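You operate a simulated robot arm through the tools that you are given. There is no shell and no other tool.

The job below is to be done with a simulated robot arm. You get a single attempt, and the scene is never put back.

JOB
Brush the dust off the motor's blower mesh and shut the lid again.
Fine: use the black brush and put it back. Set down upright: black brush. What is to be rubbed or washed off counts as gone when no trace of it is left.

Only the result counts: the job must be done as asked and must still hold three seconds after the hand-in. Knocking over, shifting, dropping, spilling or breaking anything else fails it. A push-on lid holds only when it is set on centred and level and pressed home; a screw cap is set on level and turned clockwise until tight.

ROBOT AND FRAMES
A 6-joint arm with a two-finger gripper, fixed in place. Base frame: the origin is on the floor under the middle of its stand, x ahead of it, y to its left, z up. Units: m, degrees, N and s.
It reaches about 1.572 m from its shoulder. Its first joint turns from -166.0 to 166.0 degrees. Payload 2.45 kg.
The tool frame sits at the grasp point between the pads (the TCP): z along the fingers, y along the line on which they close. The tips reach 0.02 m beyond it. The gripper opens to 0.14 m; its body begins 0.168 m behind the TCP.
Orientation is told as [roll, pitch, yaw] about the base's x, y, z axes, in that order, counted from this pose: with the fingers straight down and closing along the base's y, the tool's x points along the base's -x, its y along +y and its z along -z.

CONTROLS
- The arm moves only by the tool step_arm. Its argument "series" is text: rows parted by semicolons, each of 7 numbers parted by spaces: the shift along the base's x, y, z in m, then the turn, a rotation vector about the base's x, y, z in degrees, then the finger opening in m, from 0 to 0.14. In form: tx ty tz ax ay az jaw; .... A call has 1 to 20 rows; each row shifts and turns the commanded pose from where the row before left it. A row lasts 0.2 s, in which the tool goes at most 0.05 m and 8.6 degrees; a call with a longer step from one row to the next is refused whole, and so is a gripper value outside its range. A pose out of reach is approached as far as the arm can. The call stops where the force on the tool passes 90 N (or 10 N more than at its start, if that is more) or the arm is blocked; 0.2 s more then pass. The fingers move at their own pace (about 0.045 m/s each) and stop on an object; they squeeze with about 36 N. The grip force told is the motor's: it shows also when the fingers shut on nothing. Time passes only in rows, and 0.2 s behind the last, so rows that do not move let the fingers close. The reply holds the time, the measured pose of the TCP, the force on the tool along the base axes, the opening and the grip force, in the units named above and with some noise, with the torque about the TCP (base axes, N m) and any sound that the robot's microphone picked up, and new pictures: "views" is both (left out), scene, wrist or none.
- Cameras (640 x 400 px; columns grow to the right, rows downward): "scene" is fixed at [0.0498, 0.6501, 1.6752]; the picture's right is [-0.67, -0.74, 0.00], its down [-0.37, 0.34, -0.87] and it looks along [0.64, -0.58, -0.50] (base axes); focal length 366 px, centre (320, 200). "wrist" rides on the gripper at [0.078, 0.011, -0.209] in the tool frame; the picture's right is [-0.14, 0.99, 0.00], its down [-0.92, -0.13, -0.37] and it looks along [-0.37, -0.05, 0.93] (tool axes); focal length 280 px, centre (320, 200). There is no depth. A picture from a camera that has moved, and an enlarged one, comes with that camera's place and axes in the base frame and with its lens.
- inspect(camera, box): a new picture of the part [left, top, right, bottom] of that camera's present view, enlarged. It takes no simulated time.
- hand_in(): hands the job in; it is judged then, once.

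Places have to be worked out from the pictures, the camera data and where the tool is seen. Open the gripper and draw the arm clear of the work before you hand the job in, unless the task says otherwise.

The tools are called after "Emit:" as a command line: name --argument value ..., lists and objects as JSON in quotes. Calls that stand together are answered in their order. step_arm: Moves the arm, as the interface text tells. Its arguments: {"type":"object","properties":{"series":{"type":"string"},"views":{"type":"string","enum":["both","scene","wrist","none"]}},"required":["series"]} The other tools are called the same way: inspect (camera, box) takes an enlarged picture of a part of a camera's view; hand_in () hands the job in.

At the start:

```text
time: 0.0
tcp_pos: [0.6508, -0.2392, 1.3724]
ee_rot: [0.0, 0.0, 0.0]
wrist_force: [-0.7, -0.2, 0.2]
torque: [-0.01, 0.04, 0.02]
finger_gap: 0.1402
grip_force: 0.0
```

scene: 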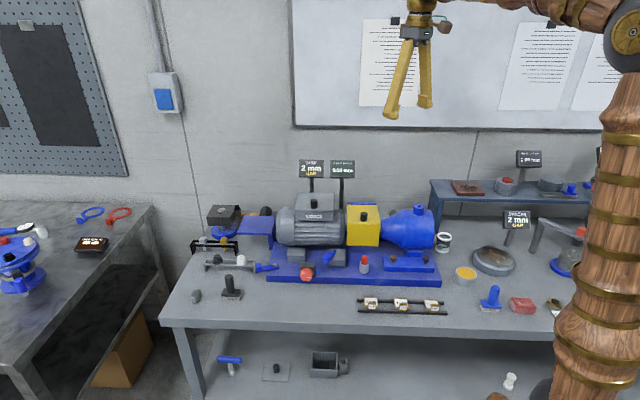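
wrist: 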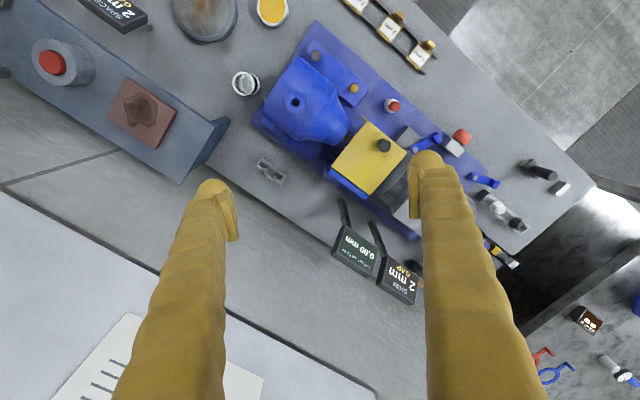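

I start by enlarging the parts of the scene picture around the motor and the brushes to identify what is what.

Emit:
inspect --camera "scene" --box '[160, 180, 320, 310]'

Emit:
inspect --camera "scene" --box '[280, 150, 460, 320]'

Emit:
inspect --camera "scene" --box '[430, 130, 640, 330]'

Emit:
inspect --camera "wrist" --box '[380, 80, 600, 280]'

```text
3.08 times, centred on (240, 245) of scene
camera zoom: at [0.0498, 0.6501, 1.6752], right [-0.67, -0.74, 0.0], down [-0.37, 0.34, -0.87], along [0.64, -0.58, -0.5], focal length 1125 px, centre (566, 62)
```

zoom: 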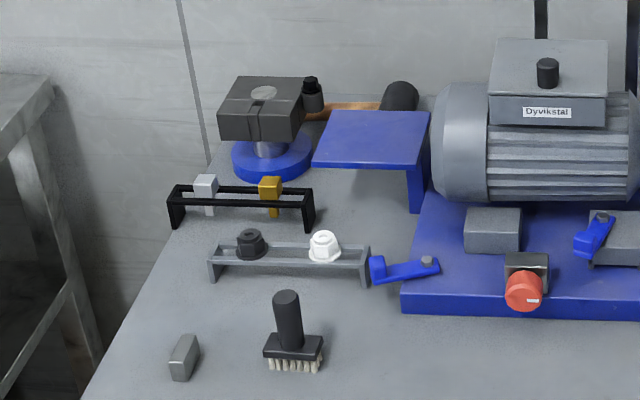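

```text
2.35 times, centred on (370, 235) of scene
camera zoom: at [0.0498, 0.6501, 1.6752], right [-0.67, -0.74, 0.0], down [-0.37, 0.34, -0.87], along [0.64, -0.58, -0.5], focal length 860 px, centre (202, 118)
```

zoom: 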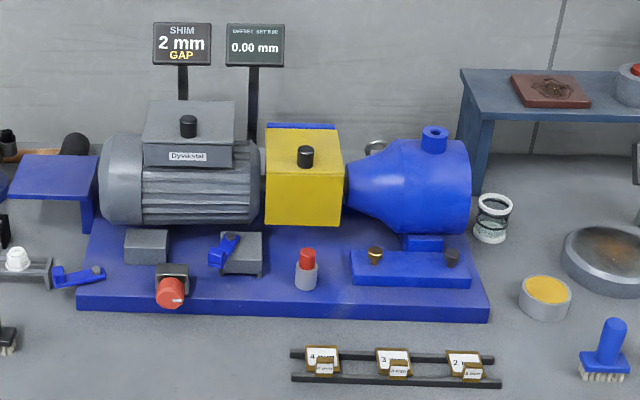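

```text
2.00 times, centred on (535, 230) of scene
camera zoom: at [0.0498, 0.6501, 1.6752], right [-0.67, -0.74, 0.0], down [-0.37, 0.34, -0.87], along [0.64, -0.58, -0.5], focal length 731 px, centre (-110, 140)
```

zoom: 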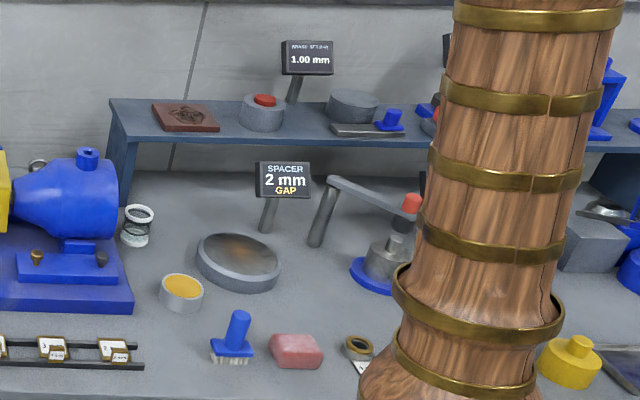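

```text
2.00 times, centred on (490, 180) of wrist
camera zoom: at [0.5699, -0.2305, 1.5821], right [0.14, 0.99, 0.0], down [0.92, -0.13, 0.37], along [0.37, -0.05, -0.93], focal length 561 px, centre (-20, 240)
```

zoom: 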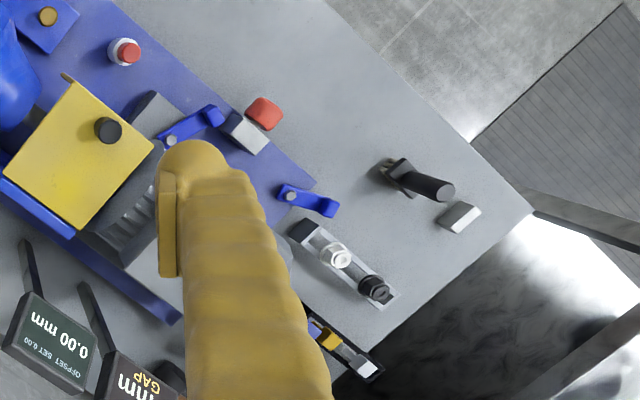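

The black brush stands at about (0.84, 0.30, table ~0.85) and the motor with its knobbed box at about (0.80, 0.0, 1.05); the bench runs along the 45° diagonal. I move the arm to the room side above the motor, turned -45°, for a better look.

Emit:
step_arm --series "0.008 0.04 0.005 0 0 -5 0.14; 0.008 0.04 0.005 0 0 -5 0.14; 0.008 0.04 0.005 0 0 -5 0.14; 0.008 0.04 0.005 0 0 -5 0.14; 0.008 0.04 0.005 0 0 -5 0.14; 0.008 0.04 0.005 0 0 -5 0.14; 0.008 0.04 0.005 0 0 -5 0.14; 0.008 0.04 0.005 0 0 -5 0.14; 0.008 0.04 0.005 0 0 -5 0.14; 0 0 0 0 0 0 0.14" --views "both"

```text
time: 2.2
tcp_pos: [0.7227, 0.1184, 1.4191]
ee_rot: [0.0, 0.0, -45.0]
wrist_force: [-0.2, 0.2, 0.0]
torque: [0.03, -0.01, 0.0]
finger_gap: 0.14
grip_force: 0.0
camera wrist: at [0.6744, 0.1798, 1.6273], right [0.8, 0.6, 0.0], down [0.56, -0.74, 0.37], along [0.22, -0.29, -0.93], focal length 280 px, centre (320, 200)
```

scene: 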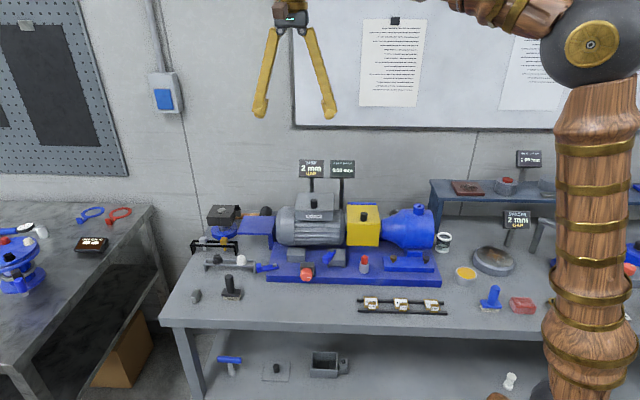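
wrist: 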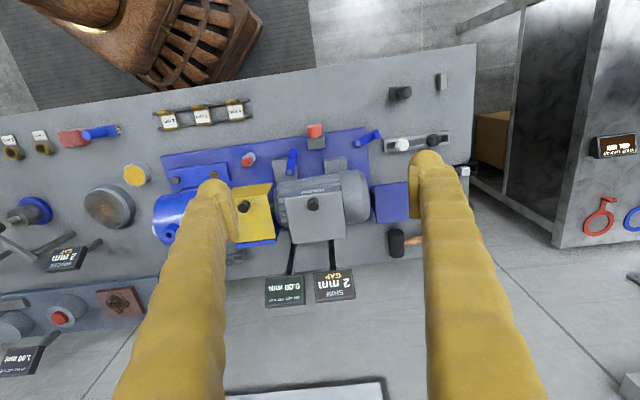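

The wrist camera now shows the whole motor from above. I enlarge the motor part and the brush.

Emit:
inspect --camera "wrist" --box '[240, 110, 480, 260]'

Emit:
inspect --camera "wrist" --box '[340, 60, 480, 160]'

Emit:
inspect --camera "scene" --box '[260, 180, 360, 250]'

```text
2.67 times, centred on (360, 185) of wrist
camera zoom: at [0.6744, 0.1798, 1.6273], right [0.8, 0.6, 0.0], down [0.56, -0.74, 0.37], along [0.22, -0.29, -0.93], focal length 748 px, centre (213, 240)
```

zoom: 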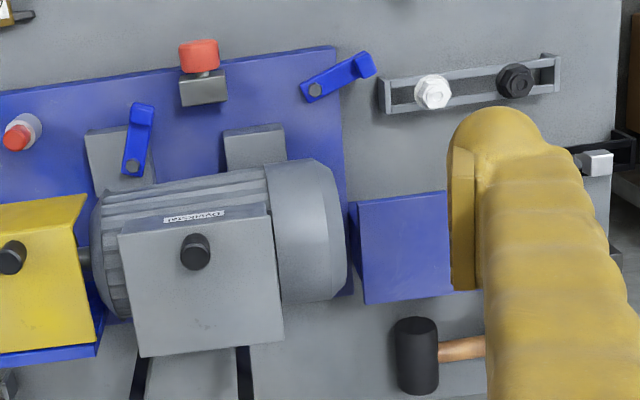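

```text
4.00 times, centred on (410, 110) of wrist
camera zoom: at [0.6744, 0.1798, 1.6273], right [0.8, 0.6, 0.0], down [0.56, -0.74, 0.37], along [0.22, -0.29, -0.93], focal length 1122 px, centre (-40, 560)
```

zoom: 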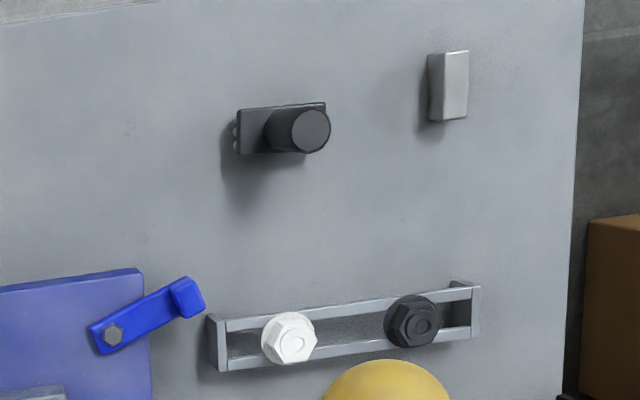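

```text
5.71 times, centred on (310, 215) of scene
camera zoom: at [0.0498, 0.6501, 1.6752], right [-0.67, -0.74, 0.0], down [-0.37, 0.34, -0.87], along [0.64, -0.58, -0.5], focal length 2089 px, centre (377, 114)
```

zoom: 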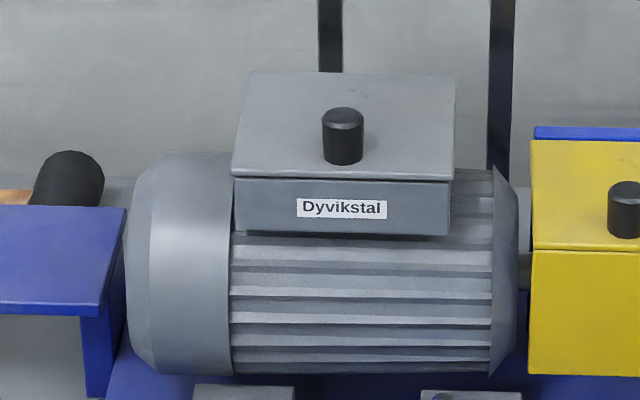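

The knobbed grey box on the motor's top has an overhanging lid; I can't see a mesh from here. I swing round to the motor's left end to see the fan cowl and the box from that side.

Emit:
step_arm --series "0.026 0.008 -0.012 0 0 -7.5 0.14; 0.026 0.008 -0.012 0 0 -7.5 0.14; 0.026 0.008 -0.012 0 0 -7.5 0.14; 0.026 0.008 -0.012 0 0 -7.5 0.14; 0.026 0.008 -0.012 0 0 -7.5 0.14; 0.026 0.008 -0.012 0 0 -7.5 0.14; 0.026 0.008 -0.012 0 0 -7.5 0.14; 0.026 0.008 -0.012 0 0 -7.5 0.14; 0.026 0.008 -0.012 0 0 -7.5 0.14; 0.026 0.008 -0.012 0 0 -7.5 0.14; 0.026 0.008 -0.012 0 0 -7.5 0.14; 0.026 0.008 -0.012 0 0 -7.5 0.14; 0 0 0 -4.95 4.95 0 0.14; 0 0 0 -4.95 4.95 0 0.14; 0 0 0 -4.95 4.95 0 0.14; 0 0 0 -4.95 4.95 0 0.14; 0 0 0 -4.95 4.95 0 0.14; 0 0 0 0 0 0 0.14" --views "both"

```text
time: 6.0
tcp_pos: [0.9137, 0.1726, 1.1638]
ee_rot: [0.8, -34.1, -135.0]
wrist_force: [0.7, -0.1, -0.4]
torque: [0.01, 0.01, 0.01]
finger_gap: 0.1402
grip_force: 0.1
out of reach, approached as far as the arm can: row 13, 14, 15, 16, 17
camera wrist: at [1.0466, 0.2936, 1.2935], right [0.63, -0.78, 0.09], down [-0.49, -0.3, 0.82], along [-0.61, -0.56, -0.57], focal length 280 px, centre (320, 200)
```

scene: 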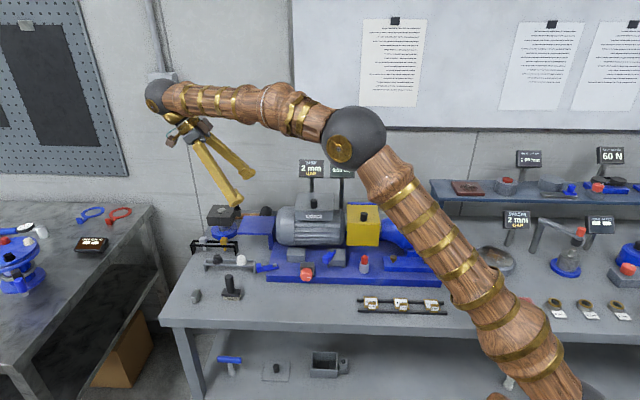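
wrist: 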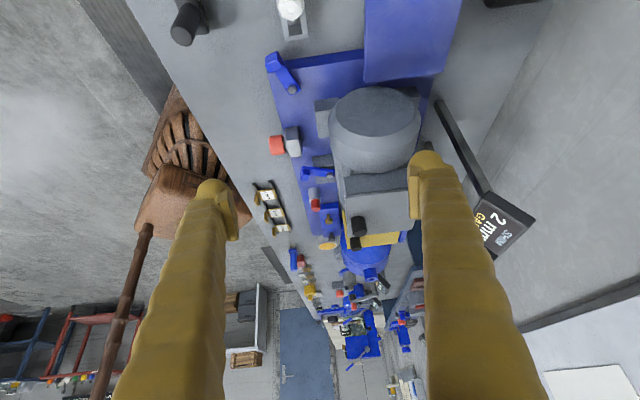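

The arm stopped a little short, but the view shows the motor end from the left. I enlarge the cowl and box.

Emit:
inspect --camera "wrist" --box '[300, 60, 460, 260]'

Emit:
inspect --camera "wrist" --box '[310, 0, 470, 100]'

```text
2.00 times, centred on (380, 160) of wrist
camera zoom: at [1.0466, 0.2936, 1.2935], right [0.63, -0.78, 0.09], down [-0.49, -0.3, 0.82], along [-0.61, -0.56, -0.57], focal length 561 px, centre (200, 280)
```

zoom: 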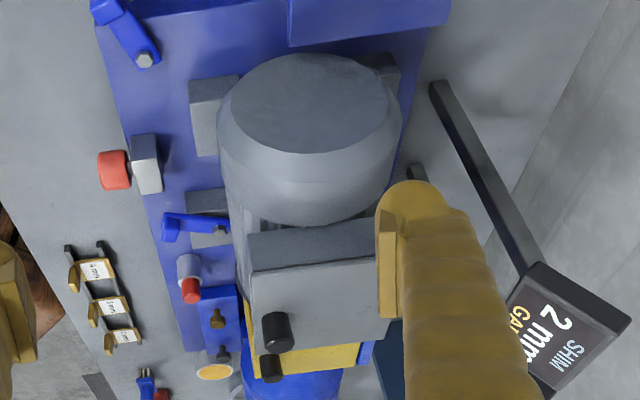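

```text
4.00 times, centred on (390, 50) of wrist
camera zoom: at [1.0466, 0.2936, 1.2935], right [0.63, -0.78, 0.09], down [-0.49, -0.3, 0.82], along [-0.61, -0.56, -0.57], focal length 1122 px, centre (40, 800)
```

zoom: 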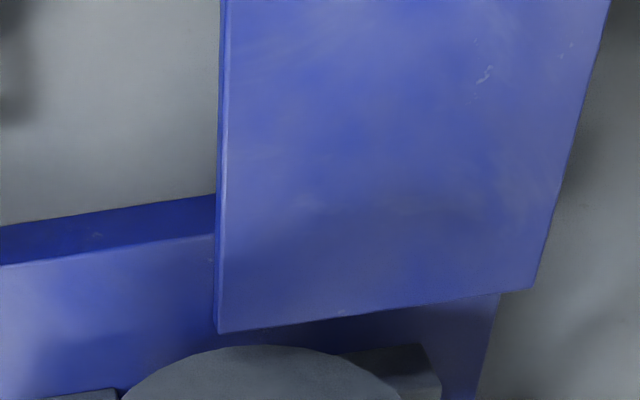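

The motor's end cap is a plain disc, so the mesh must be under the box lid (knob top at about (0.80, -0.006, 1.095)). I go back to the room side for a close oblique look at that box.

Emit:
step_arm --series "-0.02 -0.01 0.03 4.95 -4.95 0 0.14; -0.02 -0.01 0.03 4.95 -4.95 0 0.14; -0.02 -0.01 0.03 4.95 -4.95 0 0.14; -0.02 -0.01 0.03 4.95 -4.95 0 0.14; -0.02 -0.01 0.03 4.95 -4.95 0 0.14; -0.018 -0.005 -0.01 0 0 7.5 0.14; -0.018 -0.005 -0.01 0 0 7.5 0.14; -0.018 -0.005 -0.01 0 0 7.5 0.14; -0.018 -0.005 -0.01 0 0 7.5 0.14; -0.018 -0.005 -0.01 0 0 7.5 0.14; -0.018 -0.005 -0.01 0 0 7.5 0.14; -0.018 -0.005 -0.01 0 0 7.5 0.14; -0.018 -0.005 -0.01 0 0 7.5 0.14; -0.018 -0.005 -0.01 0 0 7.5 0.14; -0.018 -0.005 -0.01 0 0 7.5 0.14; -0.018 -0.005 -0.01 0 0 7.5 0.14; -0.018 -0.005 -0.01 0 0 7.5 0.14; 0 0 0 0 0 0 0.14" --views "both"

```text
time: 9.8
tcp_pos: [0.5986, 0.0634, 1.1952]
ee_rot: [0.0, 0.0, -45.0]
wrist_force: [0.1, -0.1, -0.5]
torque: [0.0, 0.01, 0.0]
finger_gap: 0.1399
grip_force: 0.0
camera wrist: at [0.5497, 0.1243, 1.4045], right [0.8, 0.6, 0.0], down [0.56, -0.74, 0.37], along [0.22, -0.29, -0.93], focal length 280 px, centre (320, 200)
```

scene: 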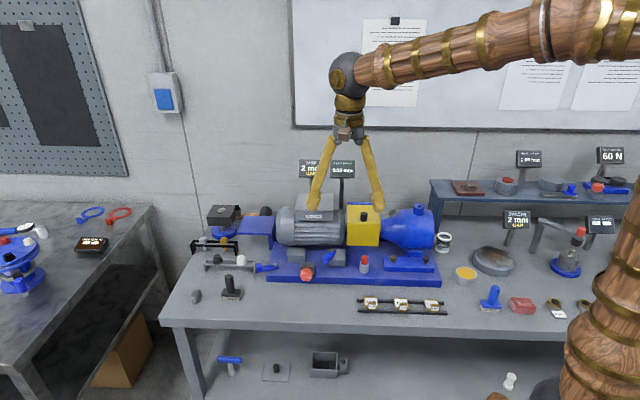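
wrist: 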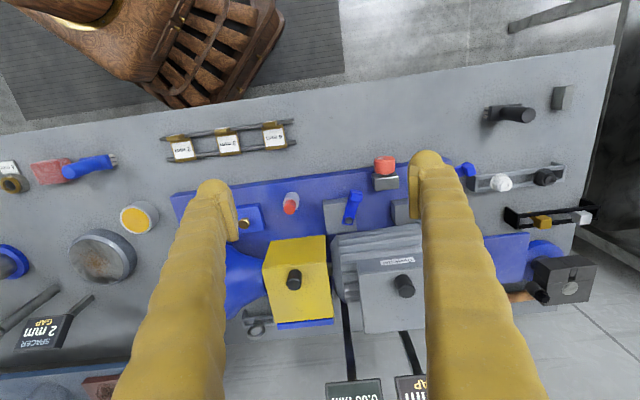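

The command was clipped at the reach limit, so the tool is now at (0.60, 0.06, 1.195). I tilt the tool toward the wall and shift over so the camera looks obliquely at the box from the front.

Emit:
step_arm --series "0.02 0.003 0.005 -4.95 -4.95 0 0.14; 0.02 0.003 0.005 -4.95 -4.95 0 0.14; 0.02 0.003 0.005 -4.95 -4.95 0 0.14; 0.02 0.003 0.005 -4.95 -4.95 0 0.14; 0.02 0.003 0.005 -4.95 -4.95 0 0.14; 0.02 0.003 0.005 -4.95 -4.95 0 0.14; 0 0 0 0 0 0 0.14" --views "wrist"

```text
time: 11.4
tcp_pos: [0.7182, 0.0814, 1.2225]
ee_rot: [-0.1, -42.1, -44.9]
wrist_force: [-1.3, 0.4, 0.2]
torque: [-0.04, 0.02, 0.01]
finger_gap: 0.14
grip_force: 0.2
camera wrist: at [0.5862, 0.2283, 1.3264], right [0.77, 0.63, 0.09], down [0.22, -0.4, 0.89], along [0.6, -0.67, -0.45], focal length 280 px, centre (320, 200)
```

wrist: 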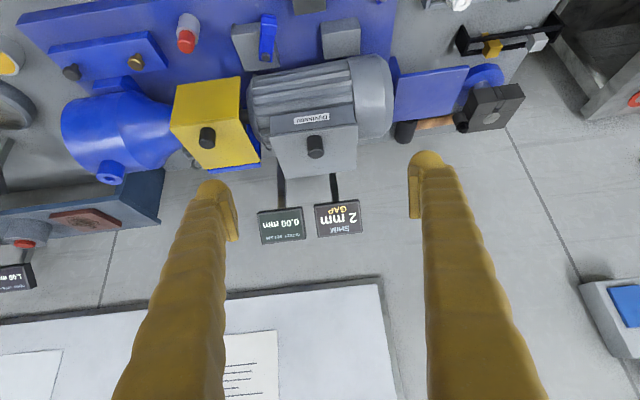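

Emit:
inspect --camera "wrist" --box '[235, 80, 405, 190]'

Emit:
inspect --camera "wrist" --box '[150, 60, 270, 180]'

Emit:
inspect --camera "wrist" --box '[380, 40, 540, 150]'

```text
3.64 times, centred on (320, 135) of wrist
camera zoom: at [0.5862, 0.2283, 1.3264], right [0.77, 0.63, 0.09], down [0.22, -0.4, 0.89], along [0.6, -0.67, -0.45], focal length 1020 px, centre (320, 436)
```

zoom: 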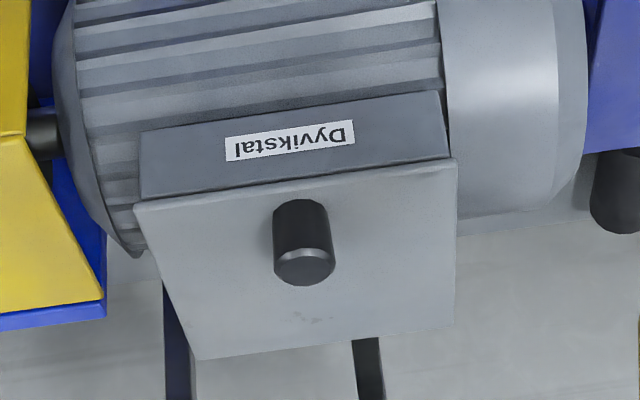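

```text
3.33 times, centred on (210, 120) of wrist
camera zoom: at [0.5862, 0.2283, 1.3264], right [0.77, 0.63, 0.09], down [0.22, -0.4, 0.89], along [0.6, -0.67, -0.45], focal length 935 px, centre (687, 467)
```

zoom: 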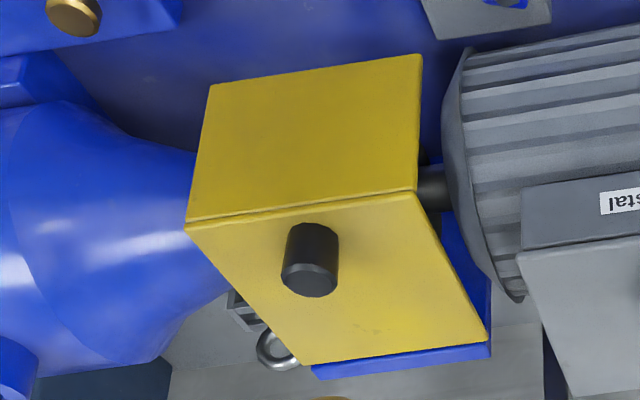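

```text
3.64 times, centred on (460, 95) of wrist
camera zoom: at [0.5862, 0.2283, 1.3264], right [0.77, 0.63, 0.09], down [0.22, -0.4, 0.89], along [0.6, -0.67, -0.45], focal length 1020 px, centre (-189, 582)
```

zoom: 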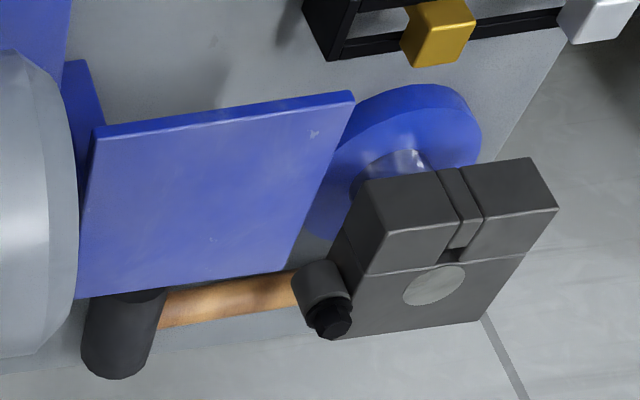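

The lid is a thin plate with a centred knob on the grey box; nothing shows the hinge yet. I bring the tool upright above the knob at (0.801, -0.006) with a narrower jaw and look again.

Emit:
step_arm --series "0.0138 -0.0146 0.003 4.95 4.95 0 0.12; 0.0138 -0.0146 0.003 4.95 4.95 0 0.1; 0.0138 -0.0146 0.003 4.95 4.95 0 0.08; 0.0138 -0.0146 0.003 4.95 4.95 0 0.06; 0.0138 -0.0146 0.003 4.95 4.95 0 0.06; 0.0138 -0.0146 0.003 4.95 4.95 0 0.06; 0 0 0 0 0 0 0.06; 0 0 -0.03 0 0 0 0.06; 0 0 -0.03 0 0 0 0.06; 0 0 0 0 0 0 0.06" --views "both"

```text
time: 13.6
tcp_pos: [0.7998, -0.0063, 1.1821]
ee_rot: [0.0, -0.1, -45.1]
wrist_force: [0.2, -0.4, 0.7]
torque: [0.01, 0.02, 0.04]
finger_gap: 0.06
grip_force: 0.1
camera wrist: at [0.7516, 0.055, 1.3918], right [0.8, 0.6, 0.0], down [0.56, -0.74, 0.37], along [0.22, -0.29, -0.93], focal length 280 px, centre (320, 200)
```

scene: 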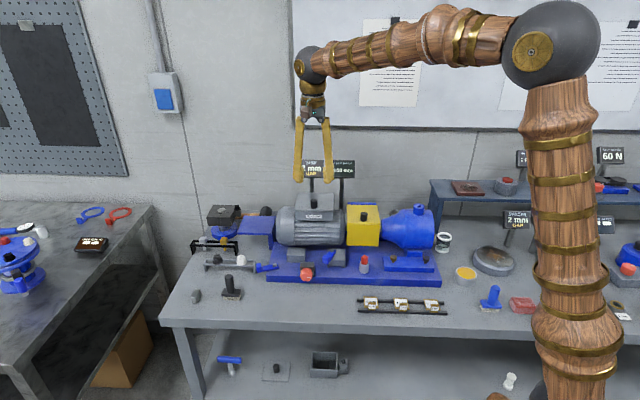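
wrist: 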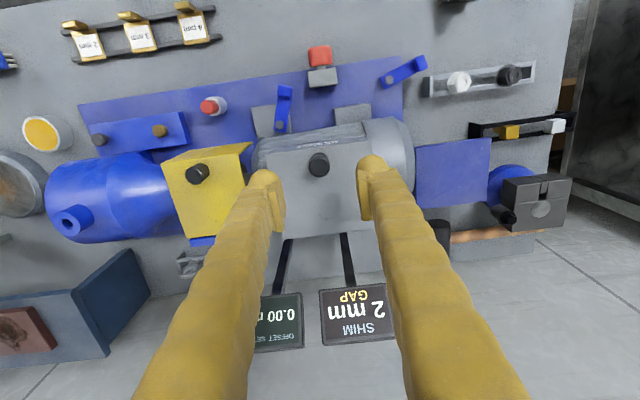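

The tool is over the knob. I enlarge the wrist view to check the knob's place between the fingers.

Emit:
inspect --camera "wrist" --box '[240, 110, 440, 250]'

Emit:
inspect --camera "scene" --box '[265, 140, 375, 240]'

```text
2.86 times, centred on (340, 180) of wrist
camera zoom: at [0.7516, 0.055, 1.3918], right [0.8, 0.6, 0.0], down [0.56, -0.74, 0.37], along [0.22, -0.29, -0.93], focal length 801 px, centre (263, 257)
```

zoom: 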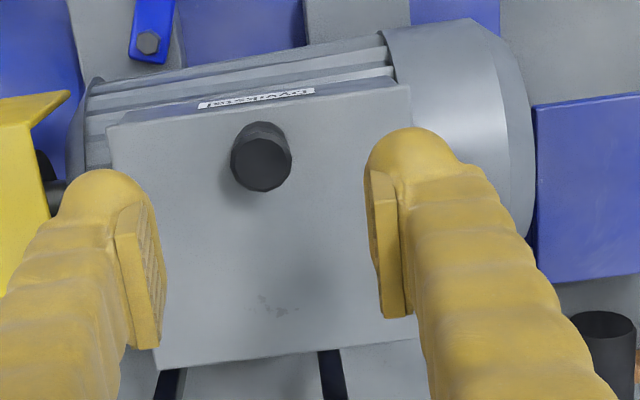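

```text
4.00 times, centred on (320, 190) of scene
camera zoom: at [0.0498, 0.6501, 1.6752], right [-0.67, -0.74, 0.0], down [-0.37, 0.34, -0.87], along [0.64, -0.58, -0.5], focal length 1462 px, centre (320, 240)
```

zoom: 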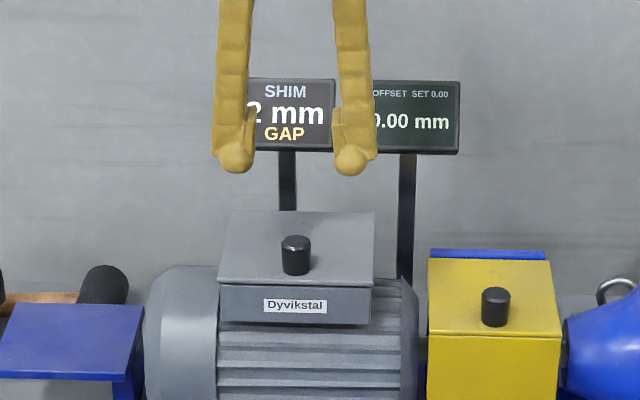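

The knob sits close to the lid's front edge (lid about 0.123 × 0.112 m), so the lid is most likely hinged along its back edge. I lower to the knob and check before closing.

Emit:
step_arm --series "0.0008 0 -0.03 0 0 0 0.06; 0.0007 0 -0.03 0 0 0 0.06; 0 0 -0.017 0 0 0 0.06; 0 0 -0.008 0 0 0 0.06; 0 0 0 0 0 0 0.06" --views "both"

Emit:
inspect --camera "wrist" --box '[240, 110, 440, 250]'

Emit:
inspect --camera "scene" --box '[270, 160, 360, 240]'

```text
time: 14.8
tcp_pos: [0.7996, -0.0059, 1.0973]
ee_rot: [0.0, -0.1, -45.0]
wrist_force: [0.6, 0.0, -0.1]
torque: [-0.03, -0.01, -0.02]
finger_gap: 0.0603
grip_force: 0.0
camera wrist: at [0.7522, 0.0551, 1.3065], right [0.8, 0.6, 0.0], down [0.56, -0.74, 0.37], along [0.22, -0.29, -0.93], focal length 280 px, centre (320, 200)
```

scene: 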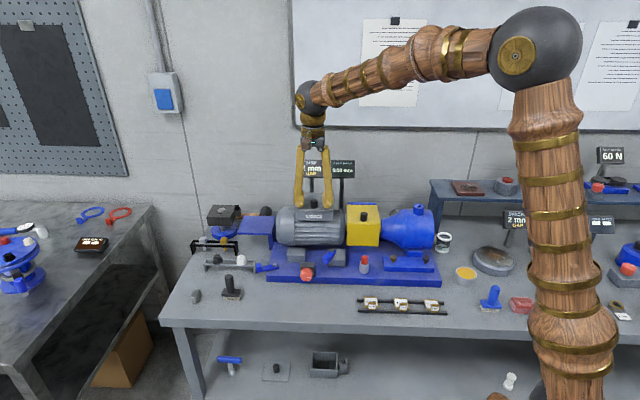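
wrist: 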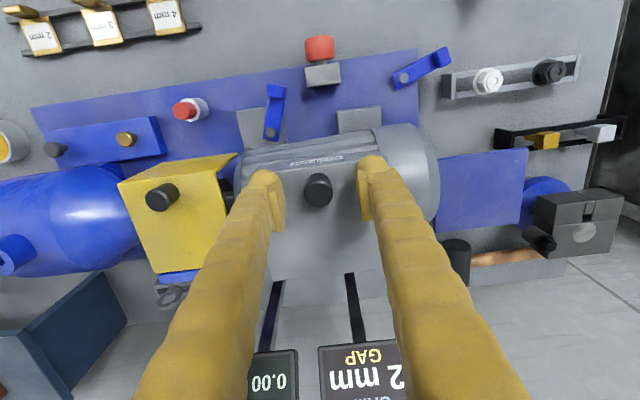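

```text
2.86 times, centred on (340, 180) of wrist
camera zoom: at [0.7522, 0.0551, 1.3065], right [0.8, 0.6, 0.0], down [0.56, -0.74, 0.37], along [0.22, -0.29, -0.93], focal length 801 px, centre (263, 257)
```

zoom: 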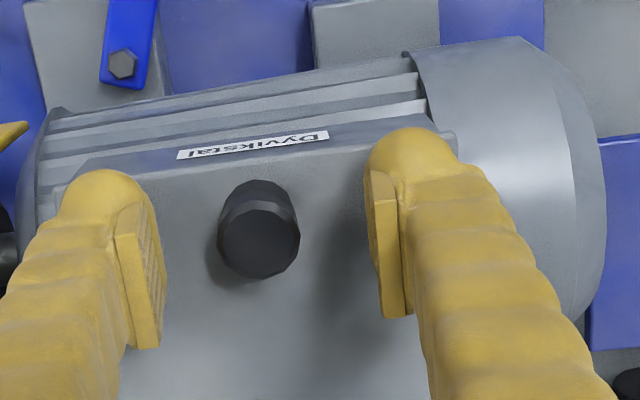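

```text
5.00 times, centred on (315, 200) of scene
camera zoom: at [0.0498, 0.6501, 1.6752], right [-0.67, -0.74, 0.0], down [-0.37, 0.34, -0.87], along [0.64, -0.58, -0.5], focal length 1828 px, centre (345, 200)
```

zoom: 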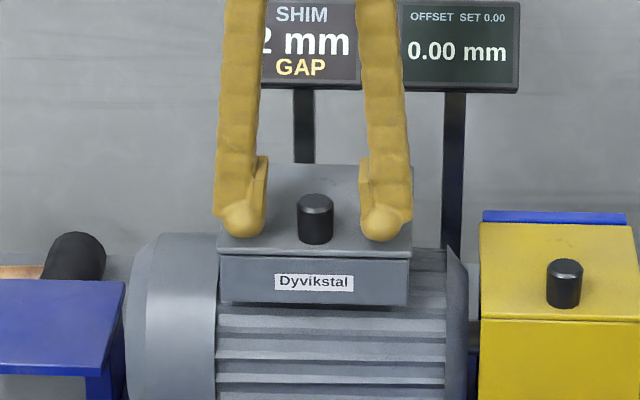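

The knob is centred between the pads (within ~1.5 mm), the tips about 4 mm above the lid. I close on the knob.

Emit:
step_arm --series "0 0 0 0 0 0 0.03; 0 0 0 0 0 0 0.01; 0 0 0 0 0 0 0.005; 0 0 0 0 0 0 0.005; 0 0 0 0 0 0 0.005" --views "none"

```text
time: 16.0
tcp_pos: [0.8005, -0.0066, 1.0967]
ee_rot: [-0.1, 0.0, -45.0]
wrist_force: [-18.5, -16.7, -1.9]
torque: [-0.12, 0.24, 0.05]
finger_gap: 0.0217
grip_force: 44.9
```

Gripped at 22 mm with a 25 N sideways load, since the knob is ~1 mm toward -x,-y. I shift slightly to relieve it.

Emit:
step_arm --series "-0.0008 -0.0007 0 0 0 0 0.005; 0 0 0 0 0 0 0.005; 0 0 0 0 0 0 0.005" --views "none"

```text
time: 16.8
tcp_pos: [0.8, -0.0067, 1.0981]
ee_rot: [0.1, 0.0, -44.9]
wrist_force: [-19.4, -7.0, -0.6]
torque: [0.11, 0.29, 0.01]
finger_gap: 0.0217
grip_force: 44.8
```

Load reduced somewhat; I shift a little more.

Emit:
step_arm --series "-0.001 -0.0005 0 0 0 0 0.005; 0 0 0 0 0 0 0.005; 0 0 0 0 0 0 0.005" --views "none"

```text
time: 17.6
tcp_pos: [0.7991, -0.0081, 1.0958]
ee_rot: [0.1, 0.0, -45.0]
wrist_force: [-22.8, 10.2, 2.5]
torque: [0.18, 0.29, 0.04]
finger_gap: 0.0213
grip_force: 44.6
```

There is now mostly a load toward the room side; I try a 1 mm shift that way to see the effect.

Emit:
step_arm --series "-0.0007 0.0007 0 0 0 0 0.005; 0 0 0 0 0 0 0.005; 0 0 0 0 0 0 0.005" --views "none"

```text
time: 18.4
tcp_pos: [0.8006, -0.0076, 1.0966]
ee_rot: [0.0, -0.1, -45.0]
wrist_force: [-9.7, 18.1, 5.3]
torque: [0.05, -0.03, -0.01]
finger_gap: 0.0217
grip_force: 45.3
```

Forces are modest. I test the hinge idea with a small 6° opening arc about the lid's back edge and look.

Emit:
step_arm --series "0.0011 -0.0011 0.0049 2.1 2.1 0 0.005; 0.0012 -0.0012 0.0048 2.1 2.1 0 0.005; 0 0 0 0 0 0 0.005" --views "none"

Emit:
inspect --camera "scene" --box '[270, 160, 360, 240]'

Emit:
inspect --camera "wrist" --box '[220, 100, 460, 300]'

```text
time: 19.2
tcp_pos: [0.8019, -0.0097, 1.1059]
ee_rot: [0.2, 5.9, -45.1]
wrist_force: [0.7, 20.2, 13.1]
torque: [-0.42, -0.69, 0.0]
finger_gap: 0.0217
grip_force: 45.0
```

```text
5.00 times, centred on (315, 200) of scene
camera zoom: at [0.0498, 0.6501, 1.6752], right [-0.67, -0.74, 0.0], down [-0.37, 0.34, -0.87], along [0.64, -0.58, -0.5], focal length 1828 px, centre (345, 200)
```

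zoom: 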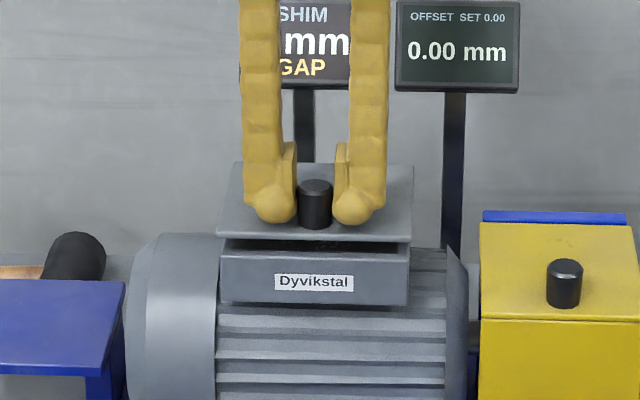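

```text
2.00 times, centred on (340, 200) of wrist
camera zoom: at [0.7689, 0.0364, 1.323], right [0.8, 0.6, -0.01], down [0.58, -0.76, 0.27], along [0.15, -0.22, -0.96], focal length 561 px, centre (280, 200)
```

zoom: 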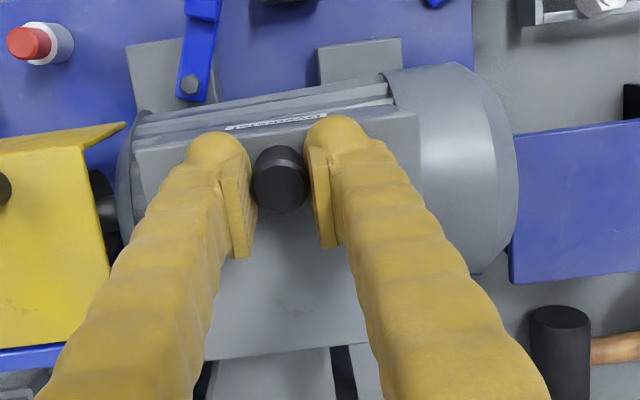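

The lid is hinged at its back edge and rises with the knob. I continue along the arc to about 30°, letting the tool tilt less than the lid.

Emit:
step_arm --series "0.0031 -0.0031 0.0093 1.4 1.4 0 0.005; 0.0038 -0.0038 0.0087 1.8 1.8 0 0.005; 0.0044 -0.0044 0.0081 1.8 1.8 0 0.005; 0.005 -0.005 0.0074 1.8 1.8 0 0.005; 0 0 0 0 0 0 0.005" --views "scene"

Emit:
inspect --camera "scene" --box '[270, 160, 360, 240]'

Emit:
inspect --camera "wrist" --box '[220, 100, 460, 300]'

```text
time: 20.4
tcp_pos: [0.8184, -0.0271, 1.1387]
ee_rot: [0.0, 15.5, -44.9]
wrist_force: [-5.1, 37.8, 15.1]
torque: [0.7, 0.44, -0.18]
finger_gap: 0.0219
grip_force: 44.9
```

scene: 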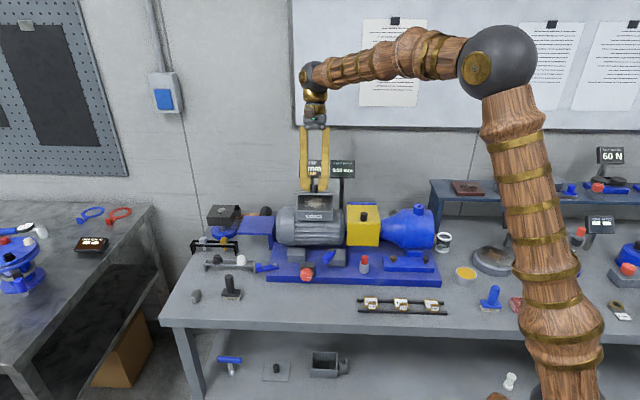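

```text
5.00 times, centred on (315, 200) of scene
camera zoom: at [0.0498, 0.6501, 1.6752], right [-0.67, -0.74, 0.0], down [-0.37, 0.34, -0.87], along [0.64, -0.58, -0.5], focal length 1828 px, centre (345, 200)
```

zoom: 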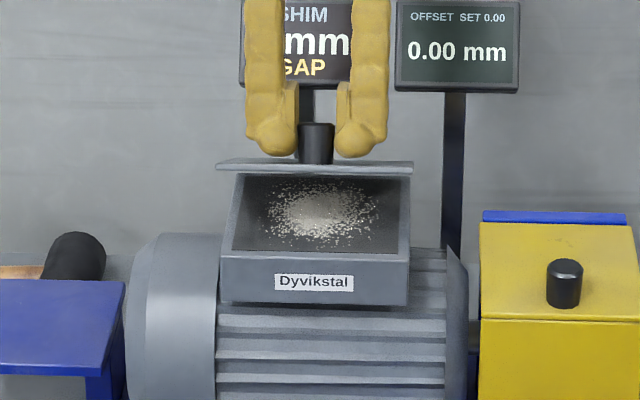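

```text
2.00 times, centred on (340, 200) of wrist
camera zoom: at [0.812, -0.0065, 1.3619], right [0.79, 0.61, -0.04], down [0.61, -0.79, 0.11], along [0.04, -0.11, -0.99], focal length 561 px, centre (280, 200)
```

zoom: 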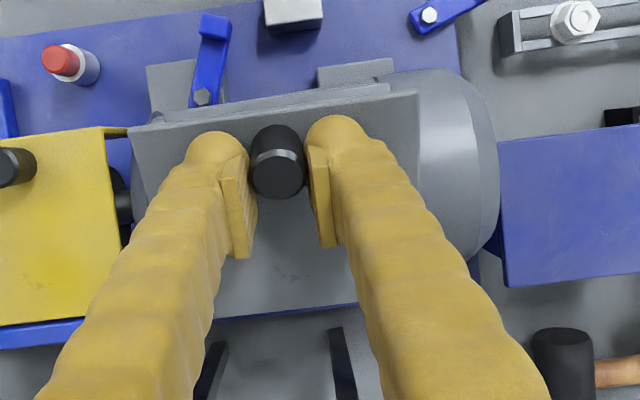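

The open lid shows the dusty mesh inside the box. The load is radial outward from the hinge, so the true radius is a few mm larger; I correct for that and open on to about 60°.

Emit:
step_arm --series "0.0046 -0.003 0.0084 1.8 1.8 0 0.005; 0.0061 -0.0061 0.006 1.8 1.8 0 0.005; 0.0065 -0.0065 0.0051 1.8 1.8 0 0.005; 0.0069 -0.0069 0.0041 1.8 1.8 0 0.005; 0.0071 -0.0071 0.0031 1.8 1.8 0 0.005; 0 0 0 0 0 0 0.005" --views "both"

Emit:
inspect --camera "scene" --box '[270, 160, 360, 240]'

```text
time: 21.8
tcp_pos: [0.8485, -0.0558, 1.1647]
ee_rot: [-0.1, 28.3, -45.0]
wrist_force: [-5.1, -3.9, -10.5]
torque: [0.21, 0.26, 0.14]
finger_gap: 0.0203
grip_force: 44.6
camera wrist: at [0.8773, -0.0712, 1.3871], right [0.79, 0.61, -0.07], down [0.61, -0.79, -0.11], along [-0.12, 0.05, -0.99], focal length 280 px, centre (320, 200)
```

scene: 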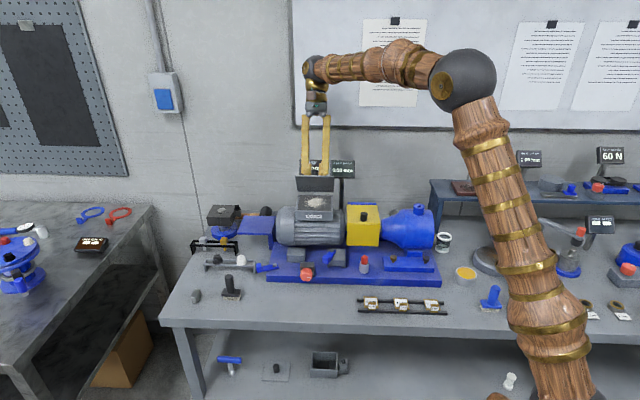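
wrist: 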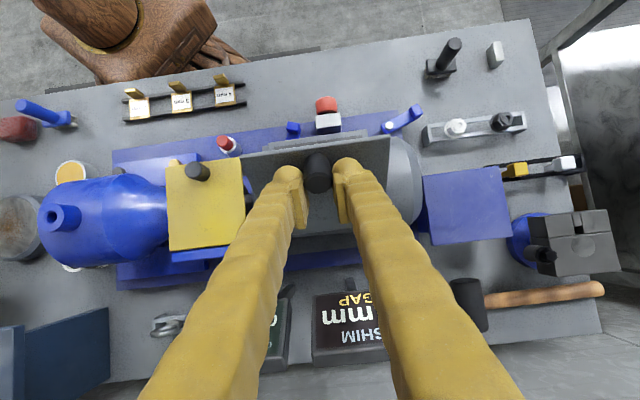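

```text
5.00 times, centred on (315, 200) of scene
camera zoom: at [0.0498, 0.6501, 1.6752], right [-0.67, -0.74, 0.0], down [-0.37, 0.34, -0.87], along [0.64, -0.58, -0.5], focal length 1828 px, centre (345, 200)
```

zoom: 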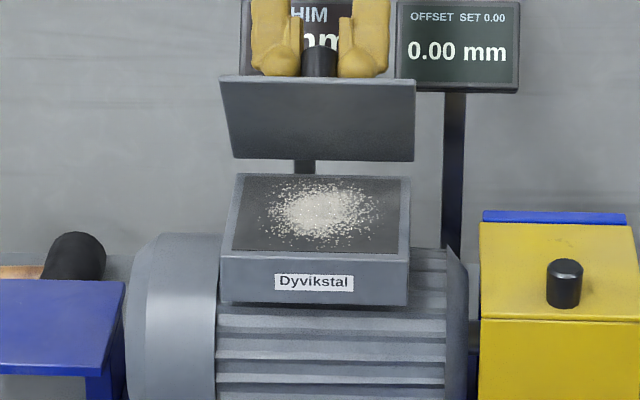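

The lid follows the hinge (about 60°) with low forces. I continue to about 84° and check clearance to the signs behind.

Emit:
step_arm --series "0.0073 -0.0073 0.002 1 1 0 0.005; 0.0074 -0.0074 0.0009 1 1 0 0.005; 0.0075 -0.0075 -0.0002 1 1 0 0.005; 0.0074 -0.0074 -0.0013 1 1 0 0.005; 0 0 0 0 0 0 0.005" --views "both"

Emit:
inspect --camera "scene" --box '[270, 140, 370, 240]'

Emit:
inspect --camera "wrist" --box '[220, 130, 460, 330]'

```text
time: 23.0
tcp_pos: [0.8791, -0.0862, 1.1688]
ee_rot: [0.0, 33.9, -45.0]
wrist_force: [-35.8, -25.1, 27.0]
torque: [0.8, 0.42, 0.51]
finger_gap: 0.0196
grip_force: 44.9
camera wrist: at [0.9226, -0.1167, 1.3869], right [0.78, 0.62, -0.08], down [0.6, -0.78, -0.21], along [-0.19, 0.12, -0.98], focal length 280 px, centre (320, 200)
```

scene: 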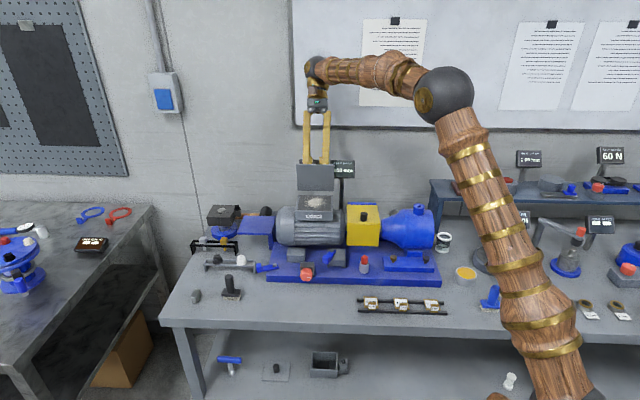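
wrist: 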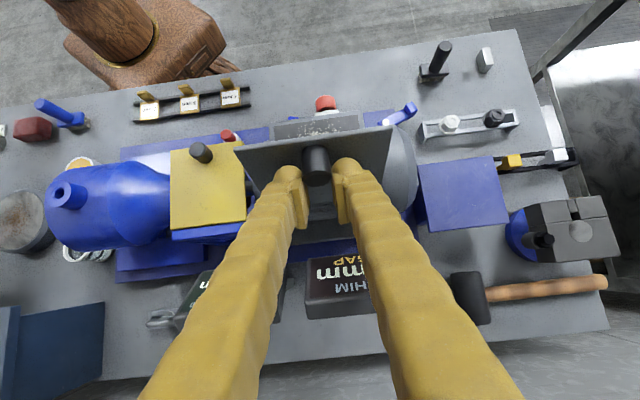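

```text
4.00 times, centred on (320, 190) of scene
camera zoom: at [0.0498, 0.6501, 1.6752], right [-0.67, -0.74, 0.0], down [-0.37, 0.34, -0.87], along [0.64, -0.58, -0.5], focal length 1462 px, centre (320, 240)
```

zoom: 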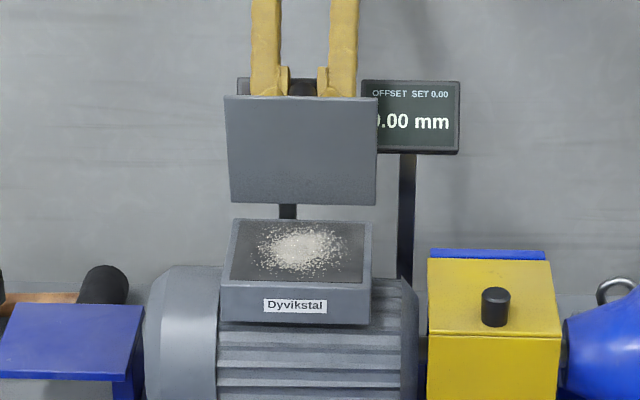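

```text
2.00 times, centred on (340, 230) of wrist
camera zoom: at [0.9226, -0.1167, 1.3869], right [0.78, 0.62, -0.08], down [0.6, -0.78, -0.21], along [-0.19, 0.12, -0.98], focal length 561 px, centre (280, 140)
```

zoom: 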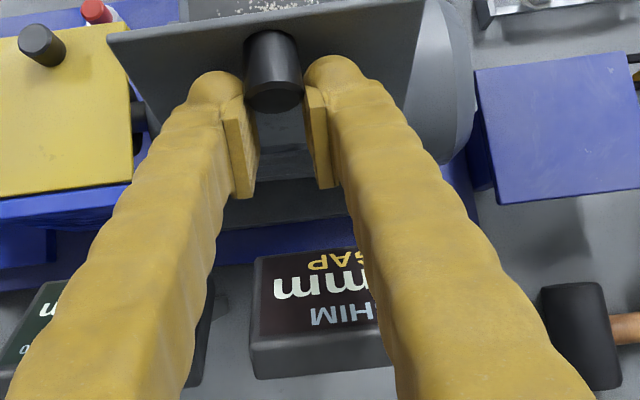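

The tool pulled a bit too low and too far back, so the knob is held only near its top: the real hinge is ~1 cm further back and the lid is at about 75°. I relieve the load by moving up along the lid ~8 mm before going on.

Emit:
step_arm --series "-0.0012 0.0005 0.0042 0 0 0 0.005; -0.0011 0.0004 0.0042 0 0 0 0.005; 0 0 0 0 0 0 0.005" --views "none"

Emit:
inspect --camera "wrist" --box '[220, 110, 460, 310]'

Emit:
inspect --camera "scene" --box '[270, 140, 370, 240]'

```text
time: 23.8
tcp_pos: [0.8778, -0.0864, 1.1718]
ee_rot: [-0.1, 34.1, -45.1]
wrist_force: [-20.1, -23.9, -57.7]
torque: [-0.32, -0.79, 0.41]
finger_gap: 0.02
grip_force: 44.8
```

```text
2.00 times, centred on (340, 210) of wrist
camera zoom: at [0.922, -0.1154, 1.3909], right [0.78, 0.62, -0.08], down [0.6, -0.78, -0.21], along [-0.19, 0.12, -0.97], focal length 561 px, centre (280, 180)
```

zoom: 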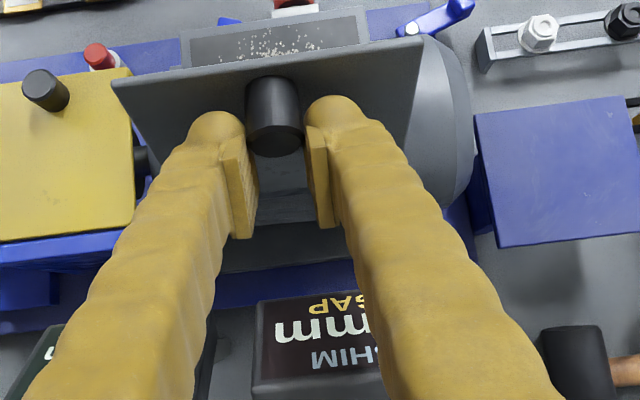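

```text
4.00 times, centred on (320, 190) of scene
camera zoom: at [0.0498, 0.6501, 1.6752], right [-0.67, -0.74, 0.0], down [-0.37, 0.34, -0.87], along [0.64, -0.58, -0.5], focal length 1462 px, centre (320, 240)
```

zoom: 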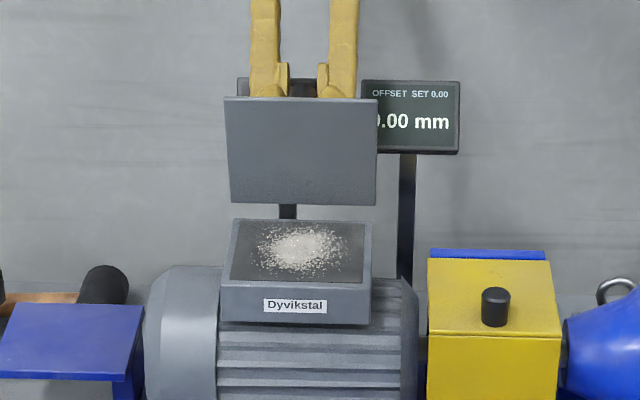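

The pads are holding without slip (load flipped to -58 N in z), so the equilibrium is about 5 mm lower. I relax that and the sideways load, then continue the arc in small steps.

Emit:
step_arm --series "-0.0009 -0.0009 -0.0028 0 0 0 0.005; -0.0009 -0.0009 -0.0027 0 0 0 0.005; 0.0062 -0.0062 -0.0012 0 0 0 0.005; 0 0 0 0 0 0 0.005" --views "none"

Emit:
inspect --camera "wrist" --box '[220, 110, 460, 310]'

Emit:
inspect --camera "scene" --box '[270, 140, 370, 240]'

```text
time: 24.8
tcp_pos: [0.8823, -0.09, 1.1723]
ee_rot: [0.4, 33.8, -44.7]
wrist_force: [43.1, 48.4, 40.9]
torque: [0.57, 0.6, -0.83]
finger_gap: 0.0197
grip_force: 44.4
```

```text
2.00 times, centred on (340, 210) of wrist
camera zoom: at [0.9245, -0.1203, 1.3897], right [0.78, 0.62, -0.07], down [0.6, -0.77, -0.21], along [-0.18, 0.12, -0.98], focal length 561 px, centre (280, 180)
```

zoom: 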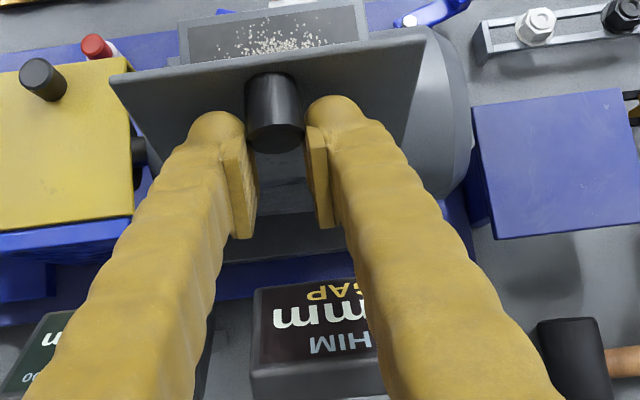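

```text
4.00 times, centred on (320, 190) of scene
camera zoom: at [0.0498, 0.6501, 1.6752], right [-0.67, -0.74, 0.0], down [-0.37, 0.34, -0.87], along [0.64, -0.58, -0.5], focal length 1462 px, centre (320, 240)
```

zoom: 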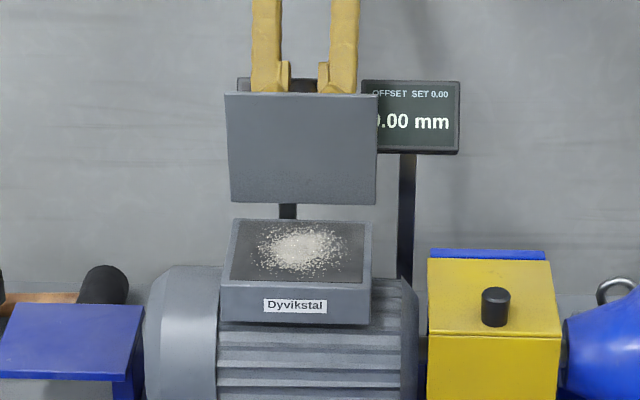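

Over-corrected sideways (stiffer than thought). I shift back 1.7 mm and up 2.7 mm, then take the next small step backward.

Emit:
step_arm --series "0.0012 0.0012 0.0027 0 0 0 0.005; 0.0061 -0.0061 -0.0008 0 0 0 0.005; 0 0 0 0 0 0 0.005" --views "none"

Emit:
inspect --camera "wrist" --box '[220, 110, 460, 310]'

Emit:
inspect --camera "scene" --box '[270, 140, 370, 240]'

```text
time: 25.6
tcp_pos: [0.8889, -0.0963, 1.1689]
ee_rot: [0.0, 34.0, -44.9]
wrist_force: [39.2, 52.3, 2.2]
torque: [0.31, 1.07, -0.78]
finger_gap: 0.0198
grip_force: 44.3
```

```text
2.00 times, centred on (340, 210) of wrist
camera zoom: at [0.932, -0.1266, 1.3875], right [0.78, 0.62, -0.08], down [0.6, -0.78, -0.21], along [-0.19, 0.12, -0.97], focal length 561 px, centre (280, 180)
```

zoom: 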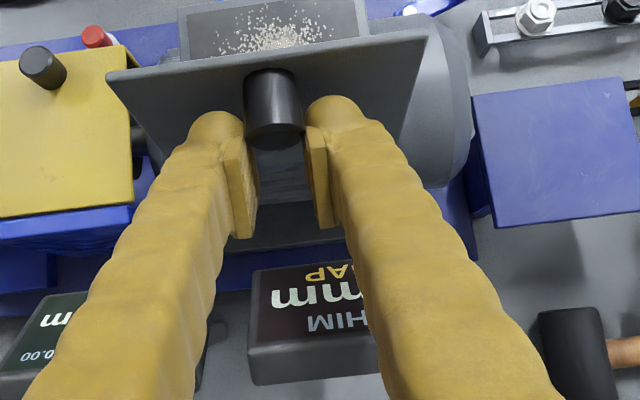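

```text
4.00 times, centred on (320, 190) of scene
camera zoom: at [0.0498, 0.6501, 1.6752], right [-0.67, -0.74, 0.0], down [-0.37, 0.34, -0.87], along [0.64, -0.58, -0.5], focal length 1462 px, centre (320, 240)
```

zoom: 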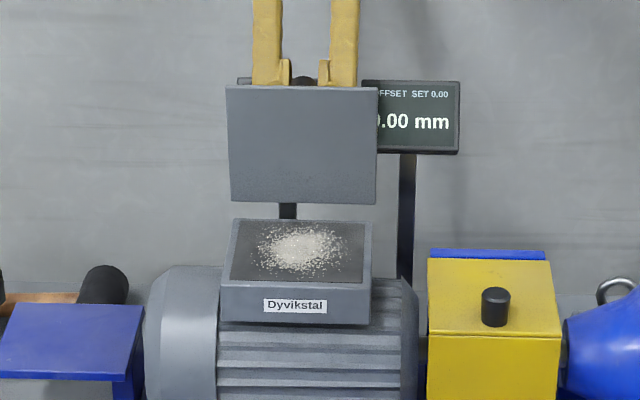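

The lid is at roughly 85° now, z load near zero but 65 N sideways remains. I shift 1.2 mm along the motor axis to relieve it.

Emit:
step_arm --series "0.0008 0.0008 0 0 0 0 0.005; 0 0 0 0 0 0 0.005; 0 0 0 0 0 0 0.005" --views "none"

```text
time: 26.4
tcp_pos: [0.8881, -0.0957, 1.1693]
ee_rot: [-0.1, 34.0, -45.0]
wrist_force: [25.2, 36.0, -17.5]
torque: [-0.01, 0.62, -0.55]
finger_gap: 0.0198
grip_force: 44.5
```

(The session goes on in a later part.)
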